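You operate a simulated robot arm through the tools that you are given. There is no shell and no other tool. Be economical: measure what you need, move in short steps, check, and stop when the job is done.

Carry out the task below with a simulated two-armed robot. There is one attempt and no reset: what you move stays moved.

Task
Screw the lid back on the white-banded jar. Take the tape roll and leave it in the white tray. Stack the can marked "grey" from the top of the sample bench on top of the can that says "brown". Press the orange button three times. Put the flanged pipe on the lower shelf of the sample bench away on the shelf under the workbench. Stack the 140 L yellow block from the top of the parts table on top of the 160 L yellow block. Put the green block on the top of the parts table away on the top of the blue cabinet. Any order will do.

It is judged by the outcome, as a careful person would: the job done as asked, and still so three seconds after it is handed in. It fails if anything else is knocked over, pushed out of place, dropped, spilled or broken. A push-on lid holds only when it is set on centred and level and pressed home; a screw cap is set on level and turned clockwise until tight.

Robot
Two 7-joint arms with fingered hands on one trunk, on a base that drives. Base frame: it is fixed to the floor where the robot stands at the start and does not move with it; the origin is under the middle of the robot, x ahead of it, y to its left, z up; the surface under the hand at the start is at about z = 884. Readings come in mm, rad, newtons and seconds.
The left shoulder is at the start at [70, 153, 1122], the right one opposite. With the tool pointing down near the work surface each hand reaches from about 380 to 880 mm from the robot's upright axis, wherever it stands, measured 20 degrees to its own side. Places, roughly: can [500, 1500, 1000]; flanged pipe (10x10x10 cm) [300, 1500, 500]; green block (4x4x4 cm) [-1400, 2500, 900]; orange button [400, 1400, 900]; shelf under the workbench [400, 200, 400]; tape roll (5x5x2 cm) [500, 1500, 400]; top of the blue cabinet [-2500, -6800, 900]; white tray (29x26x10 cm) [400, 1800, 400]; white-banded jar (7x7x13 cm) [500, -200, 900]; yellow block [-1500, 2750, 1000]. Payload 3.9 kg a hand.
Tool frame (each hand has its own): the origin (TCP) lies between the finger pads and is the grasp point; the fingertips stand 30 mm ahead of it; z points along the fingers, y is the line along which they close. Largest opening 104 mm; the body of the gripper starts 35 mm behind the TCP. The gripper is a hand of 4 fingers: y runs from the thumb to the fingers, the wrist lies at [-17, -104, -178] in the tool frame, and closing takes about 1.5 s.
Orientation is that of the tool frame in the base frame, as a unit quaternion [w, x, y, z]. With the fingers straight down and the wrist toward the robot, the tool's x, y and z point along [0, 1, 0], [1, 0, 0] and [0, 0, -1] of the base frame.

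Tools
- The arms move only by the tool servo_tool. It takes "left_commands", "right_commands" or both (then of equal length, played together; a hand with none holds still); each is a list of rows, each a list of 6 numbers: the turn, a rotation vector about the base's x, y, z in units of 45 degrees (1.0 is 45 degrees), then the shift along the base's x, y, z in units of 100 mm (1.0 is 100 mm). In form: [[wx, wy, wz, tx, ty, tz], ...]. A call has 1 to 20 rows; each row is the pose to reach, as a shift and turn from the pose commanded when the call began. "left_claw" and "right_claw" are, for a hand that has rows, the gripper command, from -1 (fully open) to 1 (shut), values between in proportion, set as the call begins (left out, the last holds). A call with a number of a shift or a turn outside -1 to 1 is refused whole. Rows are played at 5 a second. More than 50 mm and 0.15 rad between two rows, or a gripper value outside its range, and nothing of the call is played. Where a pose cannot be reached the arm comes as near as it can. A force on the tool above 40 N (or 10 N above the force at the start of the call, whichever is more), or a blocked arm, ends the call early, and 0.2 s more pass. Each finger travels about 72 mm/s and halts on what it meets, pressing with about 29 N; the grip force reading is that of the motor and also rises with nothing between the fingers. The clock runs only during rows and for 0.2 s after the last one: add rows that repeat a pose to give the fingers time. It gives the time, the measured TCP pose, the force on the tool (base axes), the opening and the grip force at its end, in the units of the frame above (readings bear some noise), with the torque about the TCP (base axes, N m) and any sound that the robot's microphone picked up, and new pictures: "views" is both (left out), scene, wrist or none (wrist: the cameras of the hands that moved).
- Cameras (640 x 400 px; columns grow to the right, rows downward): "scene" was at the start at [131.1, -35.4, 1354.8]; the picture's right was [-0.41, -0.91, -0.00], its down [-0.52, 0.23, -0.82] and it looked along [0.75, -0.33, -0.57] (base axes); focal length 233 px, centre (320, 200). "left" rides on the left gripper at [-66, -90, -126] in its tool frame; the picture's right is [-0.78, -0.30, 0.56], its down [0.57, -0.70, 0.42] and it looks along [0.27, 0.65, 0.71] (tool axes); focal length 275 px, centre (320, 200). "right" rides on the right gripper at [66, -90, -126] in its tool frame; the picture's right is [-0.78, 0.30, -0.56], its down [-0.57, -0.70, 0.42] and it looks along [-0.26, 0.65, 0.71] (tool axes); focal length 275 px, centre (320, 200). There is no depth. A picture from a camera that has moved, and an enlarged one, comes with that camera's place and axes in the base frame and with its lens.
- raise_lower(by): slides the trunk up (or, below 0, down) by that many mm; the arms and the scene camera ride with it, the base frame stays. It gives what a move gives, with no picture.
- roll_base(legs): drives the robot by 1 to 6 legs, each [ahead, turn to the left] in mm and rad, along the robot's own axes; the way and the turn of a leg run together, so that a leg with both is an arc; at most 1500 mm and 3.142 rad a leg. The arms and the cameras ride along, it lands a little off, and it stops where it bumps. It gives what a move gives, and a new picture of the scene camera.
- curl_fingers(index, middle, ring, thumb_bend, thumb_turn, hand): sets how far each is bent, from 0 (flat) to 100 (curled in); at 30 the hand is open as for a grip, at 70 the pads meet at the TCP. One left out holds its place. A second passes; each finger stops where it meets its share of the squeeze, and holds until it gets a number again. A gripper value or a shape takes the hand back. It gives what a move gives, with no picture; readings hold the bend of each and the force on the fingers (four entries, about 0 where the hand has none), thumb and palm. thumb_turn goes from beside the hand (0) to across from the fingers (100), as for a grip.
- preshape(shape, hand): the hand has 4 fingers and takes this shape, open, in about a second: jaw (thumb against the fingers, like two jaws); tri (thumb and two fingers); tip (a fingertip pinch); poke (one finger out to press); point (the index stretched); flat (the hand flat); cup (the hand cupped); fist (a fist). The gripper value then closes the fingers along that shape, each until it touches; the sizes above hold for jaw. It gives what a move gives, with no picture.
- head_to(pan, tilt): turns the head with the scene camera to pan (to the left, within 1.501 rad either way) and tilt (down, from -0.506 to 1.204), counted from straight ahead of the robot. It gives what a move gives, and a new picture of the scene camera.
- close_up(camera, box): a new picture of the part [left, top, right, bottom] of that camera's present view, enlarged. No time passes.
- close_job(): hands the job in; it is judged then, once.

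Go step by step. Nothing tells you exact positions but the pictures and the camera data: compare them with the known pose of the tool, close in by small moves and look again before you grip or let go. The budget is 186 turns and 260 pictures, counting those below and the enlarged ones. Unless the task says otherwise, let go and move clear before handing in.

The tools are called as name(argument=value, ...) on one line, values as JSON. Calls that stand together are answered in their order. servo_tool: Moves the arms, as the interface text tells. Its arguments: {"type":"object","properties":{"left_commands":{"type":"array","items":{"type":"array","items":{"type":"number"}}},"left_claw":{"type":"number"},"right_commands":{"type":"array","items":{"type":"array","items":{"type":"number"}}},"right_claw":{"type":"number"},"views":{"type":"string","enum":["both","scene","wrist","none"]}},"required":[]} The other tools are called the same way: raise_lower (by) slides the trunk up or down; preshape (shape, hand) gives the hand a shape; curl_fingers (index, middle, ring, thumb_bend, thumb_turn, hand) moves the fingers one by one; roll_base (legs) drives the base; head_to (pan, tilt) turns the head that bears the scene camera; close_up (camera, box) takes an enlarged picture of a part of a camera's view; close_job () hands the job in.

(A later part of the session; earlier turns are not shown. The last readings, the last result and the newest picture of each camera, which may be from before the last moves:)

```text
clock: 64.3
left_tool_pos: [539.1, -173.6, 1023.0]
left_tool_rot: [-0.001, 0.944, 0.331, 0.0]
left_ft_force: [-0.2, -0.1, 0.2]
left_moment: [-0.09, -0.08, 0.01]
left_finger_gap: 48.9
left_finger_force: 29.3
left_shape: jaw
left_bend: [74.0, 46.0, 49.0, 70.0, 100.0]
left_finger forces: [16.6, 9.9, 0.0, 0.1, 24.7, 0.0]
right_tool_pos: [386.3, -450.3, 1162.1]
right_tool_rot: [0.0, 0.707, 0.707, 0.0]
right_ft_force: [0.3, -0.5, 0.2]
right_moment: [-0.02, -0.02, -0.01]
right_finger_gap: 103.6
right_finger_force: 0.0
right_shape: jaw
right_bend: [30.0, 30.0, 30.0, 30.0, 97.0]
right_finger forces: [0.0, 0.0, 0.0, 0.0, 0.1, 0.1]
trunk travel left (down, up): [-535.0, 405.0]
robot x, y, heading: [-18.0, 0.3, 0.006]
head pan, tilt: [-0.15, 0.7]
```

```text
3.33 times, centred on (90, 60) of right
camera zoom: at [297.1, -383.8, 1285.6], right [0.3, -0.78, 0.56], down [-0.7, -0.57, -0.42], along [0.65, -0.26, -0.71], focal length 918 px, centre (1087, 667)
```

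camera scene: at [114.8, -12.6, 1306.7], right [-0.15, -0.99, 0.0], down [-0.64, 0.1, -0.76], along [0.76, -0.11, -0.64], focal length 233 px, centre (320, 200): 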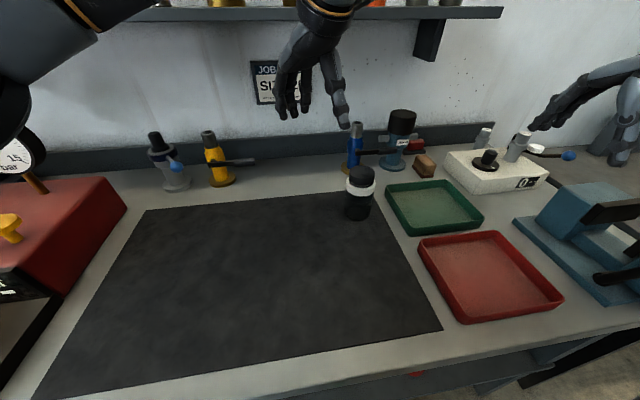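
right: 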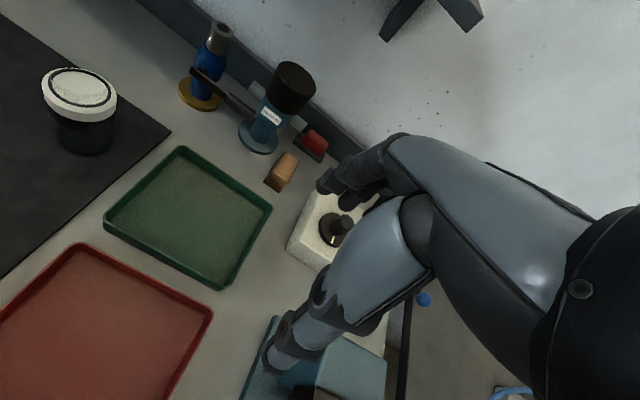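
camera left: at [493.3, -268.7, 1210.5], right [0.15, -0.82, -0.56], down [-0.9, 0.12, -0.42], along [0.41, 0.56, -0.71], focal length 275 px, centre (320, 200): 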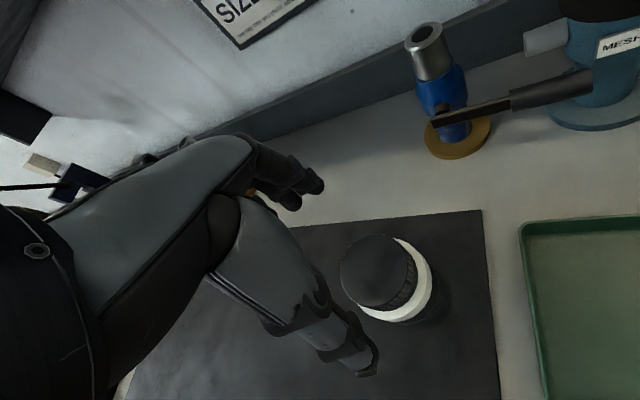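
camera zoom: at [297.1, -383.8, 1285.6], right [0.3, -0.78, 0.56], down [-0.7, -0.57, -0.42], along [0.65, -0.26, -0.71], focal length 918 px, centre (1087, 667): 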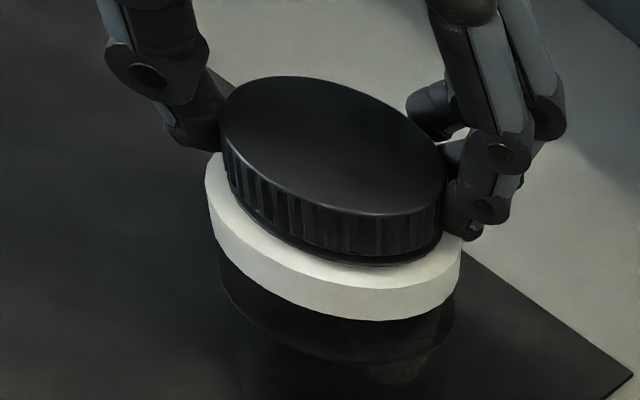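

Torque without pressing is near zero, so the jar itself may be turning on the mat. I'll do one more stroke while pressing down so the mat holds the jar.

servo_tool(left_commands=[[0, 0, 0, 0, 0, 0.02], [0, 0, 0, 0, 0, 0.04], [0, 0, 0, 0, 0, 0.04], [0, 0, 0, 0, 0, 0.04], [0, 0, 0, 0, 0, 0.04], [0, 0, 0.16, 0, 0, 0.04], [0, 0, 0.32, 0, 0, 0.04], [0, 0, 0.48, 0, 0, 0.04], [0, 0, 0.64, 0, 0, 0.04], [0, 0, 0.8, 0, 0, 0.04], [0, 0, 0.96, 0, 0, 0.04], [0, 0, 0.96, 0, 0, 0.01]], left_claw=-1, views="none")

servo_tool(left_commands=[[0, 0, 0, 0, 0, 0], [0, 0, 0, 0, 0, 0], [0, 0, 0, 0, 0, 0], [0, 0, 0, 0, 0, 0], [0, 0, 0, 0, 0, 0], [0, 0, 0, 0, 0, 0], [0, 0, 0, 0, 0, 0], [0, 0, 0, 0, 0, -0.02], [0, 0, 0, 0, 0, -0.045], [0, 0, -0.16, 0, 0, -0.045], [0, 0, -0.32, 0, 0, -0.045], [0, 0, -0.48, 0, 0, -0.045], [0, 0, -0.64, 0, 0, -0.045]], left_claw=1, views="none")

servo_tool(left_commands=[[0, 0, -0.13, 0, 0, 0], [0, 0, -0.26, 0, 0, 0]], views="none")

close_up(camera="right", box=[10, 0, 170, 120])

```text
clock: 66.9
left_tool_pos: [539.3, -173.0, 1024.3]
left_tool_rot: [-0.001, 0.755, 0.656, -0.001]
left_ft_force: [0.2, 0.3, -0.5]
left_moment: [0.0, -0.02, -0.01]
left_finger_gap: 103.6
left_finger_force: 0.1
left_shape: jaw
left_bend: [30.0, 30.0, 30.0, 30.0, 97.0]
left_finger forces: [0.0, 0.0, 0.0, 0.0, 0.0, 0.0]
right_tool_pos: [387.5, -450.4, 1162.8]
right_tool_rot: [0.0, 0.707, 0.707, 0.0]
right_ft_force: [-0.1, 0.0, -0.2]
right_moment: [0.01, -0.01, 0.05]
right_finger_gap: 103.8
right_finger_force: 0.2
right_shape: jaw
right_bend: [30.0, 30.0, 30.0, 30.0, 97.0]
right_finger forces: [0.1, 0.0, 0.0, 0.1, 0.0, 0.1]
trunk travel left (down, up): [-535.0, 405.0]
robot x, y, heading: [-21.9, -1.0, 0.002]
head pan, tilt: [-0.15, 0.7]
```

```text
clock: 69.7
left_tool_pos: [539.0, -174.3, 1022.1]
left_tool_rot: [0.002, 0.895, 0.445, 0.001]
left_ft_force: [0.4, -1.4, 17.6]
left_moment: [-0.15, -0.05, 0.48]
left_finger_gap: 49.7
left_finger_force: 29.5
left_shape: jaw
left_bend: [74.0, 47.0, 49.0, 72.0, 96.0]
left_finger forces: [20.4, 9.9, 0.0, 0.1, 27.3, 0.1]
right_tool_pos: [384.7, -448.4, 1162.4]
right_tool_rot: [0.0, 0.707, 0.707, 0.0]
right_ft_force: [0.0, 0.3, 0.2]
right_moment: [0.0, -0.01, 0.02]
right_finger_gap: 103.7
right_finger_force: 0.0
right_shape: jaw
right_bend: [30.0, 30.0, 30.0, 30.0, 97.0]
right_finger forces: [0.0, 0.0, 0.0, 0.0, 0.0, 0.1]
trunk travel left (down, up): [-535.0, 405.0]
robot x, y, heading: [-19.3, 1.3, -0.002]
head pan, tilt: [-0.15, 0.7]
```

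```text
clock: 70.3
left_tool_pos: [537.1, -173.1, 1022.9]
left_tool_rot: [0.001, 0.935, 0.353, 0.001]
left_ft_force: [-1.0, 0.2, 19.4]
left_moment: [-0.12, 0.04, 0.51]
left_finger_gap: 49.6
left_finger_force: 29.2
left_shape: jaw
left_bend: [74.0, 48.0, 49.0, 72.0, 95.0]
left_finger forces: [19.8, 9.7, 0.0, 0.0, 28.6, 0.1]
right_tool_pos: [383.6, -450.1, 1163.0]
right_tool_rot: [0.0, 0.707, 0.708, 0.0]
right_ft_force: [-0.2, -0.5, -0.1]
right_moment: [-0.01, 0.01, -0.02]
right_finger_gap: 103.6
right_finger_force: 0.0
right_shape: jaw
right_bend: [30.0, 30.0, 30.0, 30.0, 97.0]
right_finger forces: [0.1, 0.0, 0.1, 0.1, 0.0, 0.1]
trunk travel left (down, up): [-535.0, 405.0]
robot x, y, heading: [-20.5, 3.2, 0.003]
head pan, tilt: [-0.15, 0.7]
```

```text
3.33 times, centred on (90, 60) of right
camera zoom: at [294.4, -382.7, 1286.7], right [0.3, -0.78, 0.56], down [-0.7, -0.57, -0.43], along [0.65, -0.26, -0.71], focal length 918 px, centre (1087, 667)
```

zoom: 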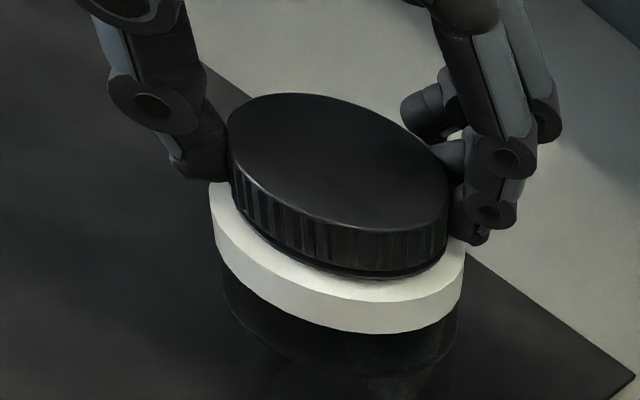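

The torque holds steady at 0.5 N·m under pressure, so the cap is tight. I'll let go and lift clear.

servo_tool(left_commands=[[0, 0, 0, 0, 0, 0.03], [0, 0, 0, 0, 0, 0.05], [0, 0, 0, 0, 0, 0.05], [0, 0, 0, 0, 0, 0.05], [0, 0, 0, 0, 0, 0.05], [0, 0, 0, 0, 0, 0.05], [0, 0, 0, 0, 0, 0.5], [0, 0, 0.16, 0, 0, 0.95], [0, 0, 0.32, 0, 0.1, 0.95], [0, 0, 0.48, -0.1, 0.2, 0.95], [0, 0, 0.64, -0.3, 0.4, 0.95], [0, 0, 0.8, -0.5, 0.6, 0.95], [0, 0, 0.9, -0.6, 0.8, 0.95]], left_claw=-1, views="none")

roll_base(legs=[[-750, 0]])

```text
clock: 73.1
left_tool_pos: [477.7, -93.0, 1115.3]
left_tool_rot: [0.0, 0.755, 0.656, 0.0]
left_ft_force: [0.4, 0.2, -0.3]
left_moment: [0.01, 0.0, 0.03]
left_finger_gap: 103.8
left_finger_force: 0.2
left_shape: jaw
left_bend: [30.0, 30.0, 30.0, 30.0, 97.0]
left_finger forces: [0.0, 0.0, 0.0, 0.1, 0.0, 0.1]
right_tool_pos: [386.6, -448.4, 1162.4]
right_tool_rot: [0.0, 0.707, 0.708, -0.001]
right_ft_force: [0.1, 0.1, -0.3]
right_moment: [-0.01, -0.02, 0.01]
right_finger_gap: 103.9
right_finger_force: 0.2
right_shape: jaw
right_bend: [30.0, 30.0, 30.0, 30.0, 97.0]
right_finger forces: [0.0, 0.0, 0.0, 0.0, 0.1, 0.0]
trunk travel left (down, up): [-535.0, 405.0]
robot x, y, heading: [-21.1, -0.7, 0.004]
head pan, tilt: [-0.15, 0.7]
```

```text
clock: 77.1
left_tool_pos: [-257.5, -95.1, 1115.6]
left_tool_rot: [0.0, 0.755, 0.655, 0.0]
left_ft_force: [-0.2, -0.2, 0.2]
left_moment: [-0.02, 0.03, -0.02]
left_finger_gap: 103.6
left_finger_force: 0.0
left_shape: jaw
left_bend: [30.0, 30.0, 30.0, 30.0, 97.0]
left_finger forces: [0.1, 0.0, 0.0, 0.0, 0.0, 0.0]
right_tool_pos: [-351.1, -450.9, 1161.4]
right_tool_rot: [0.0, 0.708, 0.707, 0.0]
right_ft_force: [0.7, 0.1, -0.4]
right_moment: [0.01, 0.02, -0.02]
right_finger_gap: 103.6
right_finger_force: 0.1
right_shape: jaw
right_bend: [30.0, 30.0, 30.0, 30.0, 97.0]
right_finger forces: [0.0, 0.0, 0.1, 0.1, 0.0, 0.0]
trunk travel left (down, up): [-535.0, 405.0]
robot x, y, heading: [-756.7, -0.6, 0.0]
head pan, tilt: [-0.15, 0.7]
camera scene: at [-622.5, -12.2, 1306.6], right [-0.15, -0.99, 0.0], down [-0.64, 0.1, -0.76], along [0.76, -0.11, -0.64], focal length 233 px, centre (320, 200)
```

scene: 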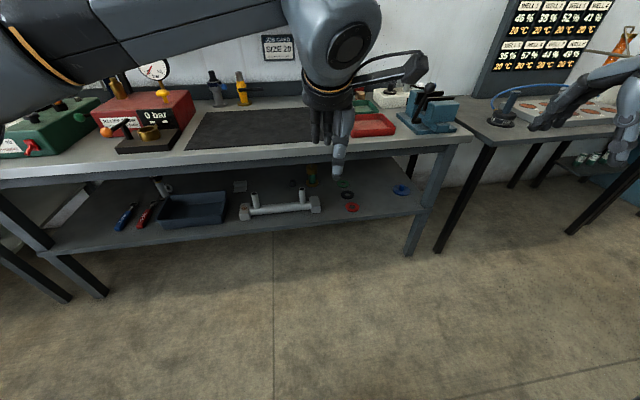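

The jar is closed. Now I'll look left toward the sample bench and parts table.

head_to(pan=0.9, tilt=0.45)

head_to(pan=1.5, tilt=0.35)

```text
clock: 78.4
left_tool_pos: [-257.5, -94.8, 1115.9]
left_tool_rot: [0.0, 0.755, 0.655, 0.0]
left_ft_force: [1.1, 0.3, 0.6]
left_moment: [0.01, -0.01, -0.01]
left_finger_gap: 103.7
left_finger_force: 0.0
left_shape: jaw
left_bend: [30.0, 30.0, 30.0, 30.0, 97.0]
left_finger forces: [0.0, 0.0, 0.0, 0.1, 0.0, 0.0]
right_tool_pos: [-350.3, -451.2, 1161.5]
right_tool_rot: [0.0, 0.707, 0.707, 0.0]
right_ft_force: [0.1, -0.6, -1.2]
right_moment: [-0.01, 0.0, 0.02]
right_finger_gap: 103.6
right_finger_force: 0.1
right_shape: jaw
right_bend: [30.0, 30.0, 30.0, 30.0, 97.0]
right_finger forces: [0.1, 0.0, 0.0, 0.0, 0.1, 0.0]
trunk travel left (down, up): [-535.0, 405.0]
robot x, y, heading: [-758.5, 3.3, 0.002]
head pan, tilt: [0.901, 0.45]
camera scene: at [-649.3, 72.5, 1328.8], right [0.78, -0.62, 0.0], down [-0.27, -0.34, -0.9], along [0.56, 0.71, -0.44], focal length 233 px, centre (320, 200)
```

scene: 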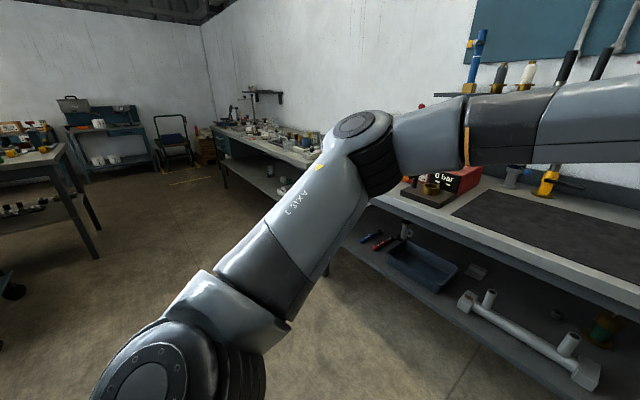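

```text
clock: 79.4
left_tool_pos: [-259.1, -94.5, 1114.5]
left_tool_rot: [0.0, 0.755, 0.655, -0.001]
left_ft_force: [0.0, 0.0, 0.5]
left_moment: [0.0, -0.01, 0.0]
left_finger_gap: 103.5
left_finger_force: 0.0
left_shape: jaw
left_bend: [30.0, 30.0, 30.0, 30.0, 97.0]
left_finger forces: [0.0, 0.0, 0.1, 0.1, 0.0, 0.1]
right_tool_pos: [-350.7, -449.8, 1161.6]
right_tool_rot: [0.0, 0.707, 0.707, 0.0]
right_ft_force: [-0.4, -0.6, 0.0]
right_moment: [-0.01, -0.02, -0.05]
right_finger_gap: 103.5
right_finger_force: 0.0
right_shape: jaw
right_bend: [30.0, 30.0, 30.0, 30.0, 97.0]
right_finger forces: [0.0, 0.1, 0.0, 0.0, 0.0, 0.0]
trunk travel left (down, up): [-535.0, 405.0]
robot x, y, heading: [-758.8, 4.1, -0.002]
head pan, tilt: [1.499, 0.351]
camera scene: at [-699.7, 93.4, 1338.1], right [1.0, -0.07, 0.0], down [-0.03, -0.34, -0.94], along [0.07, 0.94, -0.34], focal length 233 px, centre (320, 200)
```

scene: 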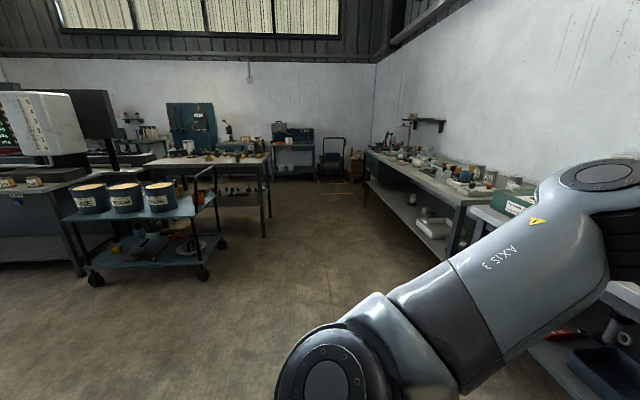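

The way along x≈-757 is clear. I'll turn left, drive along and face the sample bench.

roll_base(legs=[[0, 1.571], [1470, 0], [0, -1.571]])

head_to(pan=0.0, tilt=0.45)

```text
clock: 94.3
left_tool_pos: [-258.7, 1357.2, 1114.5]
left_tool_rot: [-0.001, 0.761, 0.649, -0.001]
left_ft_force: [1.5, 0.1, -0.4]
left_moment: [0.01, 0.02, 0.05]
left_finger_gap: 103.5
left_finger_force: 0.0
left_shape: jaw
left_bend: [30.0, 30.0, 30.0, 30.0, 97.0]
left_finger forces: [0.1, 0.0, 0.0, 0.0, 0.1, 0.0]
right_tool_pos: [-358.4, 1001.3, 1161.9]
right_tool_rot: [0.001, 0.713, 0.701, 0.0]
right_ft_force: [-0.3, 0.7, -0.3]
right_moment: [0.01, 0.02, -0.02]
right_finger_gap: 103.5
right_finger_force: 0.1
right_shape: jaw
right_bend: [30.0, 30.0, 30.0, 30.0, 97.0]
right_finger forces: [0.0, 0.0, 0.0, 0.1, 0.0, 0.0]
trunk travel left (down, up): [-535.0, 405.0]
robot x, y, heading: [-759.7, 1456.3, -0.016]
head pan, tilt: [1.499, 0.351]
camera scene: at [-697.6, 1550.8, 1338.1], right [1.0, -0.09, 0.0], down [-0.03, -0.34, -0.94], along [0.08, 0.94, -0.34], focal length 233 px, centre (320, 200)
```

scene: 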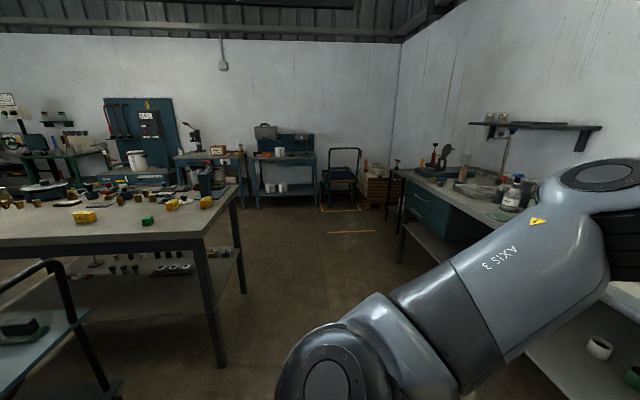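

```text
clock: 95.9
left_tool_pos: [-259.4, 1355.4, 1115.0]
left_tool_rot: [0.0, 0.761, 0.649, 0.0]
left_ft_force: [0.0, 0.0, 0.0]
left_moment: [0.0, -0.03, -0.01]
left_finger_gap: 103.5
left_finger_force: 0.1
left_shape: jaw
left_bend: [30.0, 30.0, 30.0, 30.0, 97.0]
left_finger forces: [0.0, 0.0, 0.1, 0.1, 0.0, 0.0]
right_tool_pos: [-357.3, 1000.9, 1161.4]
right_tool_rot: [-0.001, 0.712, 0.702, 0.0]
right_ft_force: [0.9, 0.0, 0.5]
right_moment: [0.03, -0.02, -0.01]
right_finger_gap: 103.9
right_finger_force: 0.1
right_shape: jaw
right_bend: [30.0, 30.0, 30.0, 30.0, 97.0]
right_finger forces: [0.1, 0.0, 0.1, 0.0, 0.0, 0.0]
trunk travel left (down, up): [-535.0, 405.0]
robot x, y, heading: [-758.1, 1458.6, -0.013]
head pan, tilt: [0.0, 0.45]
camera scene: at [-613.8, 1456.6, 1328.8], right [-0.02, -1.0, 0.0], down [-0.44, 0.01, -0.9], along [0.9, -0.01, -0.44], focal length 233 px, centre (320, 200)
```

scene: 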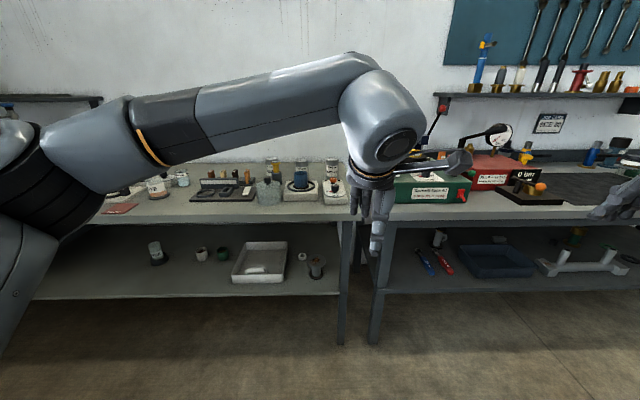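

I can see the sample bench top and its lower shelf. I'll enlarge both areas.

close_up(camera="scene", box=[90, 130, 350, 220])

close_up(camera="scene", box=[130, 210, 350, 310])

```text
2.46 times, centred on (220, 175) of scene
camera zoom: at [-613.8, 1456.6, 1328.8], right [-0.02, -1.0, 0.0], down [-0.44, 0.01, -0.9], along [0.9, -0.01, -0.44], focal length 574 px, centre (566, 262)
```

zoom: 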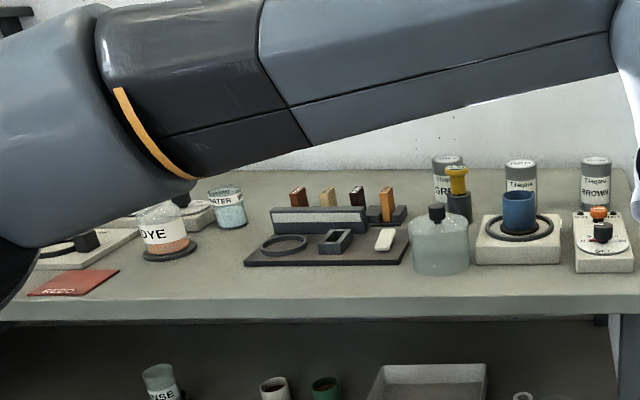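

```text
2.91 times, centred on (240, 260) of scene
camera zoom: at [-613.8, 1456.6, 1328.8], right [-0.02, -1.0, 0.0], down [-0.44, 0.01, -0.9], along [0.9, -0.01, -0.44], focal length 678 px, centre (553, 26)
```

zoom: 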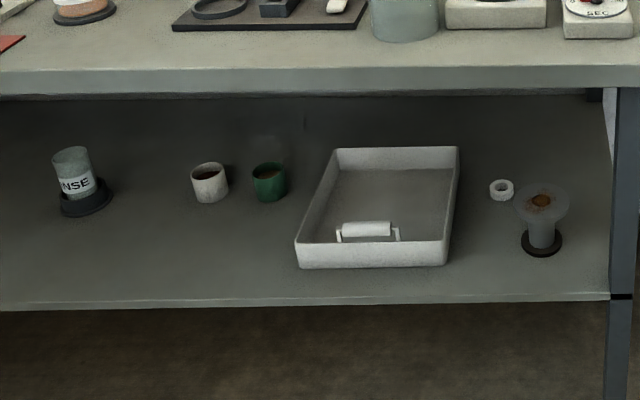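

The cans: GREY stands at about [560, 1690], BROWN at about [533, 1381]; the timer box with the orange button is at about [430, 1382]. I'll pull the right hand in, then approach the bench.

servo_tool(left_commands=[[0, 0, 0.05, 0, 0.3, 0.1], [0, 0, 0.1, 0, 0.6, 0.2], [0, 0, 0.15, 0, 0.95, 0.3]], right_commands=[[0, 0, 0, -0.1, 0.3, 0], [0, 0, 0, -0.2, 0.6, 0], [0, 0, 0, -0.3, 0.95, 0]], views="none")

roll_base(legs=[[0, 0.14], [610, 0], [0, -0.12]])

head_to(pan=0.05, tilt=0.6)

```text
clock: 96.7
left_tool_pos: [-258.6, 1454.2, 1144.9]
left_tool_rot: [0.001, 0.721, 0.693, -0.001]
left_ft_force: [-0.3, 0.6, -0.1]
left_moment: [-0.05, 0.0, 0.0]
left_finger_gap: 103.7
left_finger_force: 0.0
left_shape: jaw
left_bend: [30.0, 30.0, 30.0, 30.0, 97.0]
left_finger forces: [0.0, 0.0, 0.0, 0.0, 0.0, 0.0]
right_tool_pos: [-390.0, 1099.3, 1163.6]
right_tool_rot: [0.001, 0.713, 0.701, 0.0]
right_ft_force: [0.3, 0.0, 0.0]
right_moment: [-0.03, -0.01, 0.0]
right_finger_gap: 103.6
right_finger_force: 0.1
right_shape: jaw
right_bend: [30.0, 30.0, 30.0, 30.0, 97.0]
right_finger forces: [0.0, 0.0, 0.1, 0.0, 0.1, 0.0]
trunk travel left (down, up): [-535.0, 405.0]
robot x, y, heading: [-753.2, 1462.3, -0.014]
head pan, tilt: [0.0, 0.45]
```

```text
clock: 101.4
left_tool_pos: [351.0, 1525.7, 1143.8]
left_tool_rot: [-0.001, 0.719, 0.695, -0.001]
left_ft_force: [-0.3, 0.0, 0.5]
left_moment: [0.01, 0.0, 0.02]
left_finger_gap: 103.6
left_finger_force: 0.1
left_shape: jaw
left_bend: [30.0, 30.0, 30.0, 30.0, 97.0]
left_finger forces: [0.0, 0.1, 0.0, 0.0, 0.1, 0.0]
right_tool_pos: [223.1, 1170.4, 1161.8]
right_tool_rot: [-0.001, 0.71, 0.704, -0.001]
right_ft_force: [-0.3, 0.1, 0.1]
right_moment: [0.01, 0.02, 0.02]
right_finger_gap: 103.6
right_finger_force: 0.0
right_shape: jaw
right_bend: [30.0, 30.0, 30.0, 30.0, 97.0]
right_finger forces: [0.0, 0.0, 0.0, 0.1, 0.1, 0.0]
trunk travel left (down, up): [-535.0, 405.0]
robot x, y, heading: [-147.6, 1532.5, -0.012]
head pan, tilt: [0.0, 0.45]
camera scene: at [-3.4, 1528.9, 1328.8], right [-0.01, -1.0, 0.0], down [-0.44, 0.0, -0.9], along [0.9, -0.01, -0.44], focal length 233 px, centre (320, 200)
```

scene: 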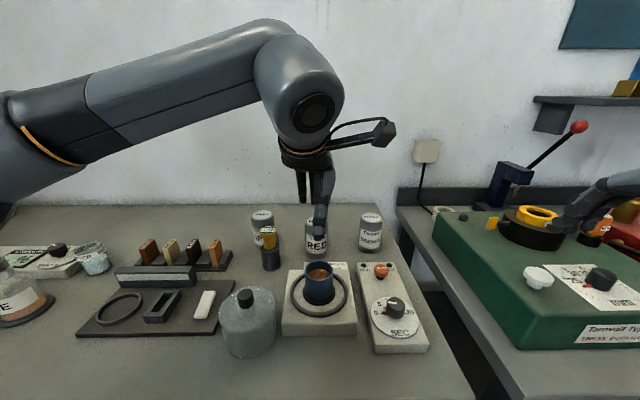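

```text
clock: 102.1
left_tool_pos: [350.3, 1523.8, 1144.5]
left_tool_rot: [-0.001, 0.718, 0.696, 0.0]
left_ft_force: [0.8, -0.3, 1.2]
left_moment: [0.02, -0.01, -0.06]
left_finger_gap: 103.7
left_finger_force: 0.1
left_shape: jaw
left_bend: [30.0, 30.0, 30.0, 30.0, 97.0]
left_finger forces: [0.0, 0.0, 0.0, 0.0, 0.1, 0.0]
right_tool_pos: [222.2, 1170.1, 1162.4]
right_tool_rot: [0.001, 0.711, 0.704, 0.0]
right_ft_force: [0.0, -0.8, -0.3]
right_moment: [0.04, 0.02, 0.0]
right_finger_gap: 103.9
right_finger_force: 0.0
right_shape: jaw
right_bend: [30.0, 30.0, 30.0, 30.0, 97.0]
right_finger forces: [0.0, 0.0, 0.0, 0.1, 0.1, 0.0]
trunk travel left (down, up): [-535.0, 405.0]
robot x, y, heading: [-144.0, 1527.9, -0.01]
head pan, tilt: [0.051, 0.6]
camera scene: at [-7.4, 1532.5, 1315.3], right [0.04, -1.0, 0.0], down [-0.56, -0.02, -0.83], along [0.82, 0.03, -0.56], focal length 233 px, centre (320, 200)
```

scene: 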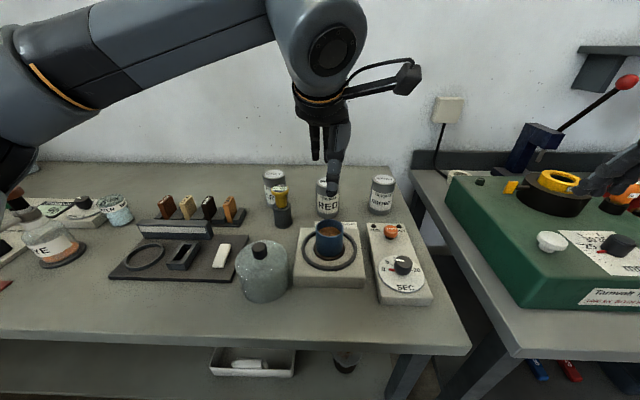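

The bench layout is clear: GREY at left rear, RED in the middle, BROWN at right rear, orange button on the timer box at about [428, 1373]. I'll shape the left hand to poke and move it above the button.

preshape(shape="poke", hand="left")

servo_tool(left_commands=[[0, 0, 0, 0.2, -0.3, 0], [0, 0, 0, 0.4, -0.6, 0], [0, 0, 0, 0.6, -0.9, 0], [0, 0, 0, 0.7, -1, -0.2], [0, 0, 0, 0.7, -1, -0.5], [0, 0, 0, 0.7, -1, -0.5]], views="both")

```text
clock: 103.0
left_tool_pos: [351.6, 1524.1, 1144.9]
left_tool_rot: [-0.001, 0.719, 0.695, 0.0]
left_ft_force: [0.0, -0.6, 0.9]
left_moment: [0.0, -0.01, -0.02]
left_finger_gap: 0.3
left_finger_force: 0.0
left_shape: poke
left_bend: [70.0, 70.0, 99.0, 100.0, 100.0]
left_finger forces: [0.1, 0.0, 0.1, 0.0, 0.1, 0.0]
right_tool_pos: [222.9, 1170.7, 1162.7]
right_tool_rot: [0.0, 0.711, 0.704, -0.001]
right_ft_force: [-0.1, 0.3, -0.2]
right_moment: [-0.01, -0.04, -0.01]
right_finger_gap: 103.8
right_finger_force: 0.0
right_shape: jaw
right_bend: [30.0, 30.0, 30.0, 30.0, 97.0]
right_finger forces: [0.1, 0.1, 0.1, 0.0, 0.1, 0.1]
trunk travel left (down, up): [-535.0, 405.0]
robot x, y, heading: [-149.6, 1529.8, -0.005]
head pan, tilt: [0.051, 0.6]
```

```text
clock: 104.4
left_tool_pos: [421.3, 1425.9, 1096.0]
left_tool_rot: [-0.002, 0.718, 0.696, 0.0]
left_ft_force: [-0.7, 0.2, -0.3]
left_moment: [-0.02, 0.03, -0.04]
left_finger_gap: 0.2
left_finger_force: 0.0
left_shape: poke
left_bend: [70.0, 70.0, 99.0, 100.0, 100.0]
left_finger forces: [0.1, 0.0, 0.0, 0.0, 0.1, 0.0]
right_tool_pos: [222.9, 1171.2, 1161.2]
right_tool_rot: [0.0, 0.711, 0.703, 0.0]
right_ft_force: [-0.2, -0.2, 0.9]
right_moment: [0.0, 0.06, -0.03]
right_finger_gap: 103.7
right_finger_force: 0.0
right_shape: jaw
right_bend: [30.0, 30.0, 30.0, 30.0, 97.0]
right_finger forces: [0.0, 0.0, 0.0, 0.1, 0.1, 0.1]
trunk travel left (down, up): [-535.0, 405.0]
robot x, y, heading: [-143.0, 1529.4, -0.009]
head pan, tilt: [0.051, 0.6]
camera scene: at [-7.5, 1532.7, 1315.3], right [0.04, -1.0, 0.0], down [-0.56, -0.02, -0.83], along [0.82, 0.03, -0.56], focal length 233 px, centre (320, 200)
camera left: at [328.1, 1363.6, 1220.3], right [-0.32, -0.77, -0.56], down [-0.68, 0.6, -0.42], along [0.66, 0.24, -0.71], focal length 275 px, centre (320, 200)
```

scene: 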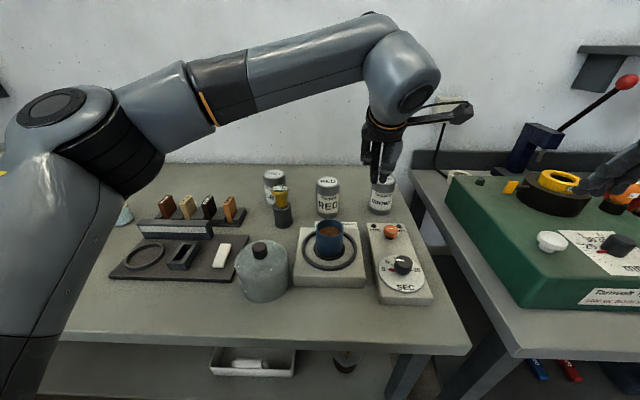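
left: 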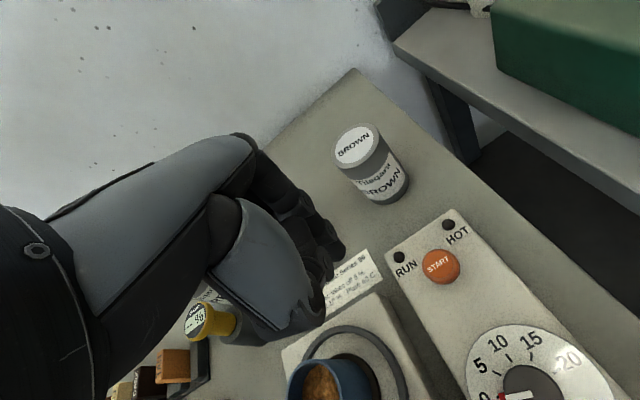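

The button is at about [422, 1376, 946] (labelled START). I'll move over it and come down to just above.

servo_tool(left_commands=[[0, 0, 0, 0, -0.4, 0], [0, 0, 0, 0.01, -0.5, -0.3], [0, 0, 0, 0.01, -0.5, -0.6], [0, 0, 0, 0.01, -0.5, -0.95], [0, 0, 0, 0.01, -0.5, -0.95]], views="both")

```text
clock: 105.6
left_tool_pos: [420.9, 1377.0, 999.1]
left_tool_rot: [0.0, 0.719, 0.695, 0.0]
left_ft_force: [-0.2, 0.5, -0.4]
left_moment: [0.0, 0.0, 0.0]
left_finger_gap: 0.0
left_finger_force: 0.0
left_shape: poke
left_bend: [70.0, 70.0, 99.0, 100.0, 100.0]
left_finger forces: [0.0, 0.1, 0.0, 0.0, 0.0, 0.0]
right_tool_pos: [222.0, 1170.6, 1161.6]
right_tool_rot: [0.0, 0.711, 0.704, 0.0]
right_ft_force: [-0.3, -0.1, -1.2]
right_moment: [0.01, 0.0, 0.0]
right_finger_gap: 103.7
right_finger_force: 0.0
right_shape: jaw
right_bend: [30.0, 30.0, 30.0, 30.0, 97.0]
right_finger forces: [0.1, 0.0, 0.0, 0.1, 0.0, 0.1]
trunk travel left (down, up): [-535.0, 405.0]
robot x, y, heading: [-147.1, 1528.3, -0.01]
head pan, tilt: [0.051, 0.6]
camera scene: at [-7.7, 1533.6, 1315.3], right [0.04, -1.0, 0.0], down [-0.56, -0.02, -0.83], along [0.82, 0.03, -0.56], focal length 233 px, centre (320, 200)
camera left: at [327.6, 1315.2, 1125.1], right [-0.32, -0.77, -0.56], down [-0.68, 0.6, -0.42], along [0.66, 0.24, -0.71], focal length 275 px, centre (320, 200)
```

scene: 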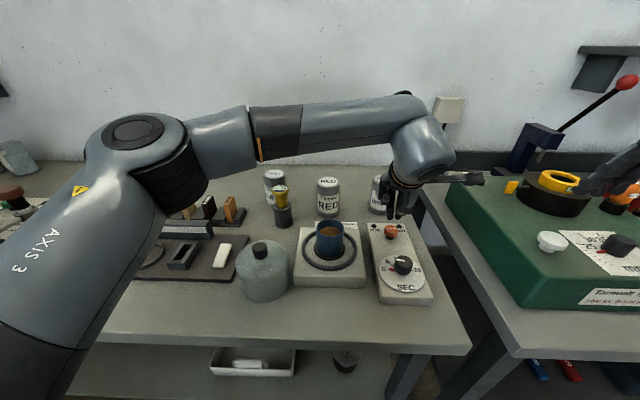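
left: 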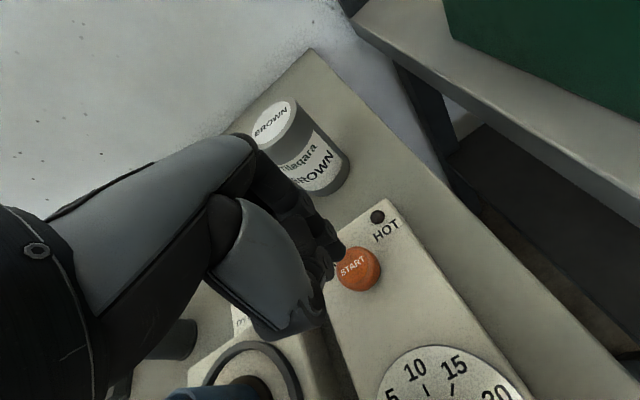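

The finger hangs just above the button. A close look before pressing.

close_up(camera="left", box=[270, 180, 430, 310])

close_up(camera="scene", box=[350, 160, 450, 260])

```text
3.08 times, centred on (350, 245) of left
camera zoom: at [327.6, 1315.2, 1125.1], right [-0.32, -0.77, -0.56], down [-0.68, 0.6, -0.42], along [0.66, 0.24, -0.71], focal length 847 px, centre (228, 62)
```

zoom: 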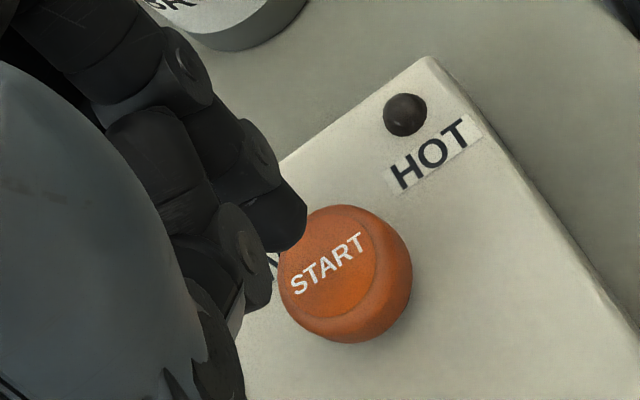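

```text
4.00 times, centred on (400, 210) of scene
camera zoom: at [-7.7, 1533.6, 1315.3], right [0.04, -1.0, 0.0], down [-0.56, -0.02, -0.83], along [0.82, 0.03, -0.56], focal length 932 px, centre (0, 160)
```

zoom: 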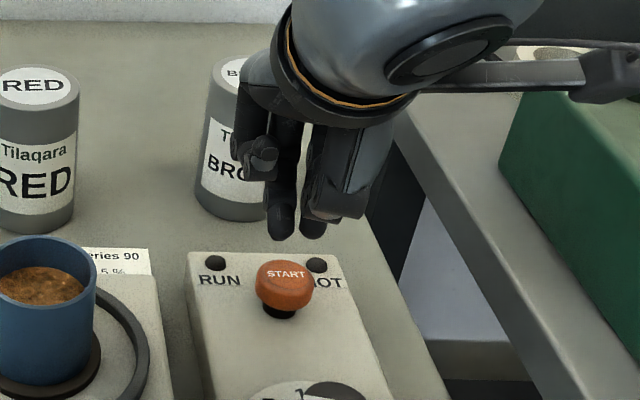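

Both fingertips are right over the button. I'll press down slowly and listen.

servo_tool(left_commands=[[0, 0, 0, -0.03, 0, -0.15], [0, 0, 0, -0.03, 0, -0.22], [0, 0, 0, -0.03, 0, -0.26], [0, 0, 0, -0.03, 0, -0.3]], views="none")

close_up(camera="scene", box=[350, 160, 450, 260])

```text
clock: 106.6
left_tool_pos: [417.9, 1376.2, 969.2]
left_tool_rot: [0.0, 0.719, 0.695, 0.0]
left_ft_force: [-0.2, -0.1, 0.4]
left_moment: [-0.01, 0.01, 0.0]
left_finger_gap: 0.0
left_finger_force: 0.0
left_shape: poke
left_bend: [70.0, 70.0, 99.0, 100.0, 100.0]
left_finger forces: [0.1, 0.1, 0.1, 0.0, 0.0, 0.1]
right_tool_pos: [223.8, 1169.9, 1161.4]
right_tool_rot: [0.0, 0.711, 0.703, 0.0]
right_ft_force: [-0.3, 0.4, 0.5]
right_moment: [0.01, 0.03, -0.03]
right_finger_gap: 103.8
right_finger_force: 0.0
right_shape: jaw
right_bend: [30.0, 30.0, 30.0, 30.0, 97.0]
right_finger forces: [0.1, 0.1, 0.1, 0.0, 0.1, 0.1]
trunk travel left (down, up): [-535.0, 405.0]
robot x, y, heading: [-146.4, 1530.4, -0.007]
head pan, tilt: [0.051, 0.6]
```

```text
4.00 times, centred on (400, 210) of scene
camera zoom: at [-7.2, 1533.1, 1315.3], right [0.04, -1.0, 0.0], down [-0.56, -0.02, -0.82], along [0.82, 0.03, -0.57], focal length 932 px, centre (0, 160)
```

zoom: 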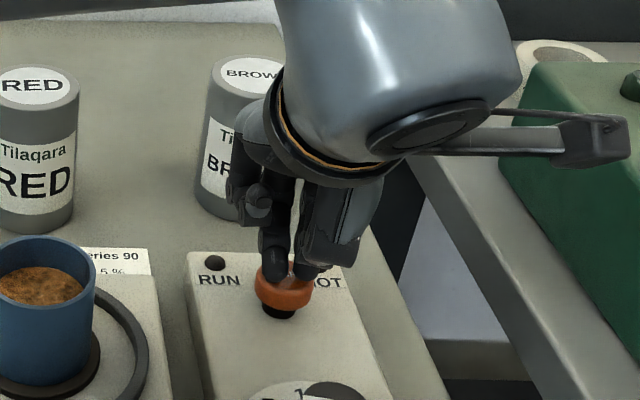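

No contact yet, tips right at the button's top. Pressing further.

servo_tool(left_commands=[[0, 0, 0, 0, 0, -0.03], [0, 0, 0, 0, 0, -0.06], [0, 0, 0, 0, 0, -0.09], [0, 0, 0, 0, 0, -0.11]], views="none")

close_up(camera="scene", box=[350, 160, 450, 260])

```text
clock: 107.6
left_tool_pos: [418.7, 1375.2, 959.5]
left_tool_rot: [0.0, 0.719, 0.695, 0.0]
left_ft_force: [0.2, -0.8, 2.7]
left_moment: [0.06, 0.04, 0.03]
left_finger_gap: 0.0
left_finger_force: 0.0
left_shape: poke
left_bend: [70.0, 70.0, 99.0, 100.0, 100.0]
left_finger forces: [0.0, 2.8, 0.0, 0.0, 0.1, 0.0]
right_tool_pos: [221.8, 1170.3, 1162.7]
right_tool_rot: [-0.001, 0.711, 0.703, 0.001]
right_ft_force: [0.7, 0.4, 0.5]
right_moment: [-0.01, 0.03, 0.02]
right_finger_gap: 104.1
right_finger_force: 0.0
right_shape: jaw
right_bend: [30.0, 30.0, 30.0, 30.0, 97.0]
right_finger forces: [0.0, 0.0, 0.0, 0.0, 0.0, 0.0]
trunk travel left (down, up): [-535.0, 405.0]
robot x, y, heading: [-146.4, 1529.0, -0.012]
head pan, tilt: [0.051, 0.6]
heard: click
```

```text
4.00 times, centred on (400, 210) of scene
camera zoom: at [-7.9, 1533.2, 1315.4], right [0.04, -1.0, 0.0], down [-0.56, -0.02, -0.83], along [0.82, 0.03, -0.56], focal length 932 px, centre (0, 160)
```

zoom: 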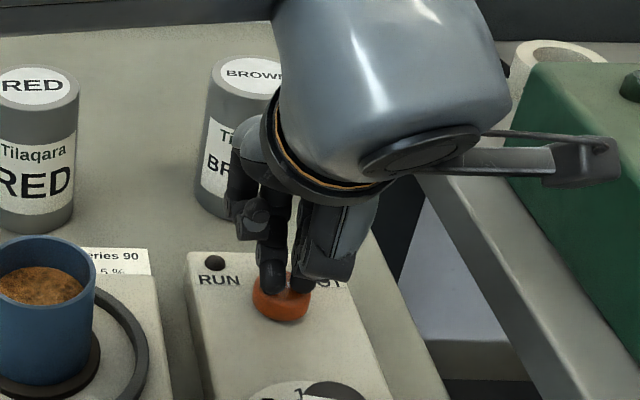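

Click heard: one press. I'll lift clear to let the button return, then press again.

servo_tool(left_commands=[[0, 0, 0, 0, 0, 0.08], [0, 0, 0, 0, 0, 0.2], [0, 0, 0, 0, 0, 0.2], [0, 0, 0, 0, 0, 0.2]], views="none")

servo_tool(left_commands=[[0, 0, 0, 0, 0, -0.1], [0, 0, 0, 0, 0, -0.14], [0, 0, 0, 0, 0, -0.17], [0, 0, 0, 0, 0, -0.2], [0, 0, 0, 0, 0, -0.2]], views="none")

servo_tool(left_commands=[[0, 0, 0, 0, 0, 0.08], [0, 0, 0, 0, 0, 0.2], [0, 0, 0, 0, 0, 0.2], [0, 0, 0, 0, 0, 0.2]], views="none")

```text
clock: 108.6
left_tool_pos: [418.9, 1375.5, 980.0]
left_tool_rot: [0.0, 0.719, 0.695, 0.0]
left_ft_force: [0.1, -0.8, 0.3]
left_moment: [0.03, 0.0, 0.02]
left_finger_gap: 0.1
left_finger_force: 0.0
left_shape: poke
left_bend: [70.0, 70.0, 99.0, 100.0, 100.0]
left_finger forces: [0.0, 0.0, 0.0, 0.0, 0.1, 0.0]
right_tool_pos: [222.9, 1170.0, 1160.6]
right_tool_rot: [0.0, 0.711, 0.703, 0.0]
right_ft_force: [0.0, 0.7, 0.4]
right_moment: [0.02, -0.01, -0.03]
right_finger_gap: 103.7
right_finger_force: 0.1
right_shape: jaw
right_bend: [30.0, 30.0, 30.0, 30.0, 97.0]
right_finger forces: [0.0, 0.1, 0.0, 0.0, 0.0, 0.1]
trunk travel left (down, up): [-535.0, 405.0]
robot x, y, heading: [-148.2, 1530.7, -0.013]
head pan, tilt: [0.051, 0.6]
```

```text
clock: 109.8
left_tool_pos: [418.4, 1375.3, 958.6]
left_tool_rot: [0.001, 0.719, 0.695, 0.0]
left_ft_force: [0.5, 0.2, 3.4]
left_moment: [0.02, -0.05, 0.03]
left_finger_gap: 0.0
left_finger_force: 0.0
left_shape: poke
left_bend: [70.0, 70.0, 99.0, 100.0, 100.0]
left_finger forces: [0.0, 3.7, 0.0, 0.1, 0.1, 0.0]
right_tool_pos: [222.7, 1169.4, 1161.8]
right_tool_rot: [0.001, 0.711, 0.703, -0.001]
right_ft_force: [0.1, 0.0, -0.2]
right_moment: [0.03, -0.02, -0.01]
right_finger_gap: 103.7
right_finger_force: 0.0
right_shape: jaw
right_bend: [30.0, 30.0, 30.0, 30.0, 97.0]
right_finger forces: [0.0, 0.0, 0.1, 0.0, 0.0, 0.1]
trunk travel left (down, up): [-535.0, 405.0]
robot x, y, heading: [-149.8, 1530.8, -0.002]
head pan, tilt: [0.051, 0.6]
heard: click
```

```text
clock: 110.8
left_tool_pos: [420.0, 1375.8, 977.9]
left_tool_rot: [0.0, 0.719, 0.695, -0.001]
left_ft_force: [0.5, -1.0, 1.3]
left_moment: [-0.01, 0.01, -0.05]
left_finger_gap: 0.0
left_finger_force: 0.1
left_shape: poke
left_bend: [70.0, 70.0, 99.0, 100.0, 100.0]
left_finger forces: [0.0, 0.1, 0.0, 0.1, 0.1, 0.0]
right_tool_pos: [222.9, 1169.1, 1162.6]
right_tool_rot: [0.0, 0.711, 0.704, -0.001]
right_ft_force: [-0.2, 0.6, -0.1]
right_moment: [-0.01, 0.03, -0.01]
right_finger_gap: 103.6
right_finger_force: 0.1
right_shape: jaw
right_bend: [30.0, 30.0, 30.0, 30.0, 97.0]
right_finger forces: [0.0, 0.1, 0.0, 0.0, 0.0, 0.1]
trunk travel left (down, up): [-535.0, 405.0]
robot x, y, heading: [-143.6, 1530.2, -0.01]
head pan, tilt: [0.051, 0.6]
```

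Second click heard. Third press, then up and clear.

servo_tool(left_commands=[[0, 0, 0, 0, 0, -0.1], [0, 0, 0, 0, 0, -0.14], [0, 0, 0, 0, 0, -0.17], [0, 0, 0, 0, 0, -0.2], [0, 0, 0, 0, 0, -0.2]], views="none")

servo_tool(left_commands=[[0, 0, 0, 0, 0, 0.2], [0, 0, 0, 0, 0, 0.6], [0, 0, 0, 0, 0, 1.0], [0, 0, 0, 0, 0.4, 1.0], [0, 0, 0, 0, 0.8, 1.0], [0, 0, 0, 0, 1, 1.0]], views="none")

preshape(shape="jaw", hand="left")

```text
clock: 112.0
left_tool_pos: [419.9, 1376.1, 959.7]
left_tool_rot: [-0.001, 0.719, 0.695, 0.0]
left_ft_force: [1.0, -1.0, 2.7]
left_moment: [0.0, 0.0, -0.01]
left_finger_gap: 0.0
left_finger_force: 0.0
left_shape: poke
left_bend: [70.0, 70.0, 99.0, 100.0, 100.0]
left_finger forces: [0.0, 3.3, 0.0, 0.0, 0.1, 0.0]
right_tool_pos: [223.0, 1169.7, 1161.3]
right_tool_rot: [0.0, 0.711, 0.703, 0.0]
right_ft_force: [0.2, -0.7, -0.7]
right_moment: [0.02, 0.0, 0.01]
right_finger_gap: 103.7
right_finger_force: 0.1
right_shape: jaw
right_bend: [30.0, 30.0, 30.0, 30.0, 97.0]
right_finger forces: [0.1, 0.0, 0.1, 0.0, 0.0, 0.0]
trunk travel left (down, up): [-535.0, 405.0]
robot x, y, heading: [-144.5, 1525.0, -0.01]
head pan, tilt: [0.051, 0.6]
heard: click
```

```text
clock: 113.4
left_tool_pos: [420.8, 1475.7, 1057.9]
left_tool_rot: [-0.001, 0.719, 0.695, 0.0]
left_ft_force: [0.5, 0.0, 0.0]
left_moment: [-0.01, -0.02, -0.02]
left_finger_gap: 0.2
left_finger_force: 0.1
left_shape: poke
left_bend: [70.0, 70.0, 99.0, 100.0, 100.0]
left_finger forces: [0.0, 0.0, 0.0, 0.0, 0.0, 0.0]
right_tool_pos: [223.4, 1171.7, 1161.2]
right_tool_rot: [0.001, 0.711, 0.704, 0.0]
right_ft_force: [0.5, -0.7, 0.8]
right_moment: [0.0, 0.02, 0.02]
right_finger_gap: 103.7
right_finger_force: 0.1
right_shape: jaw
right_bend: [30.0, 30.0, 30.0, 30.0, 97.0]
right_finger forces: [0.1, 0.1, 0.1, 0.1, 0.0, 0.0]
trunk travel left (down, up): [-535.0, 405.0]
robot x, y, heading: [-146.2, 1531.1, -0.011]
head pan, tilt: [0.051, 0.6]
```

```text
clock: 114.3
left_tool_pos: [420.9, 1475.9, 1058.9]
left_tool_rot: [-0.001, 0.718, 0.696, -0.001]
left_ft_force: [0.2, 0.1, -0.9]
left_moment: [0.02, -0.01, -0.02]
left_finger_gap: 104.2
left_finger_force: 0.2
left_shape: jaw
left_bend: [30.0, 30.0, 30.0, 30.0, 97.0]
left_finger forces: [0.0, 0.0, 0.1, 0.1, 0.0, 0.0]
right_tool_pos: [223.2, 1169.5, 1161.6]
right_tool_rot: [0.0, 0.711, 0.704, 0.0]
right_ft_force: [-0.3, 0.3, 0.2]
right_moment: [-0.02, 0.01, 0.0]
right_finger_gap: 103.9
right_finger_force: 0.0
right_shape: jaw
right_bend: [30.0, 30.0, 30.0, 30.0, 97.0]
right_finger forces: [0.0, 0.1, 0.0, 0.0, 0.1, 0.0]
trunk travel left (down, up): [-535.0, 405.0]
robot x, y, heading: [-145.4, 1529.1, -0.008]
head pan, tilt: [0.051, 0.6]
```

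Three clicks done. Now to the GREY can: I'll move up and over toward it, yawing the hand +40° so the thumb avoids the yellow-topped bottle in front.

servo_tool(left_commands=[[0, 0, 0.15, 0.1, 0.25, 0.2], [0, 0, 0.3, 0.3, 0.5, 0.3], [0, 0, 0.45, 0.5, 0.75, 0.4], [0, 0, 0.6, 0.7, 0.95, 0.5], [0, 0, 0.75, 0.85, 1.0, 0.5], [0, 0, 0.9, 1.0, 1.0, 0.5], [0, 0, 0.9, 1.0, 1.0, 0.5]], views="both")

```text
clock: 115.9
left_tool_pos: [521.4, 1575.4, 1107.0]
left_tool_rot: [0.0, 0.433, 0.901, 0.0]
left_ft_force: [0.4, 0.8, 1.1]
left_moment: [-0.01, 0.01, 0.01]
left_finger_gap: 103.9
left_finger_force: 0.0
left_shape: jaw
left_bend: [30.0, 30.0, 30.0, 30.0, 97.0]
left_finger forces: [0.1, 0.0, 0.0, 0.0, 0.1, 0.0]
right_tool_pos: [221.8, 1171.9, 1161.2]
right_tool_rot: [0.0, 0.711, 0.703, 0.0]
right_ft_force: [0.8, -0.4, 0.6]
right_moment: [-0.02, -0.01, 0.0]
right_finger_gap: 103.7
right_finger_force: 0.0
right_shape: jaw
right_bend: [30.0, 30.0, 30.0, 30.0, 97.0]
right_finger forces: [0.0, 0.0, 0.0, 0.0, 0.0, 0.0]
trunk travel left (down, up): [-535.0, 405.0]
robot x, y, heading: [-149.6, 1528.0, -0.003]
head pan, tilt: [0.051, 0.6]
camera scene: at [-7.7, 1533.8, 1315.3], right [0.04, -1.0, 0.0], down [-0.56, -0.02, -0.83], along [0.82, 0.03, -0.56], focal length 233 px, centre (320, 200)
camera left: at [490.5, 1468.9, 1232.8], right [0.25, -0.79, -0.56], down [-0.91, 0.01, -0.42], along [0.34, 0.61, -0.71], focal length 275 px, centre (320, 200)
```

scene: 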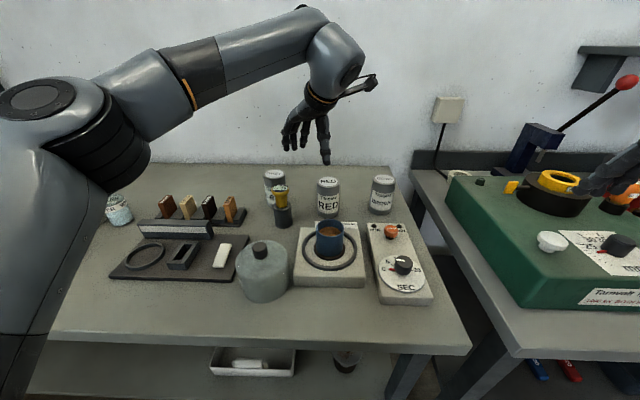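
left: 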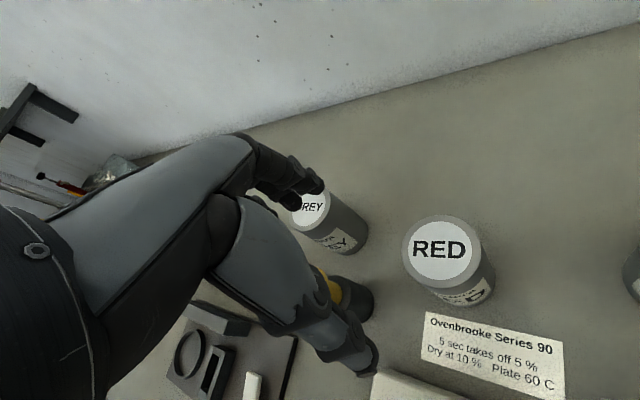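

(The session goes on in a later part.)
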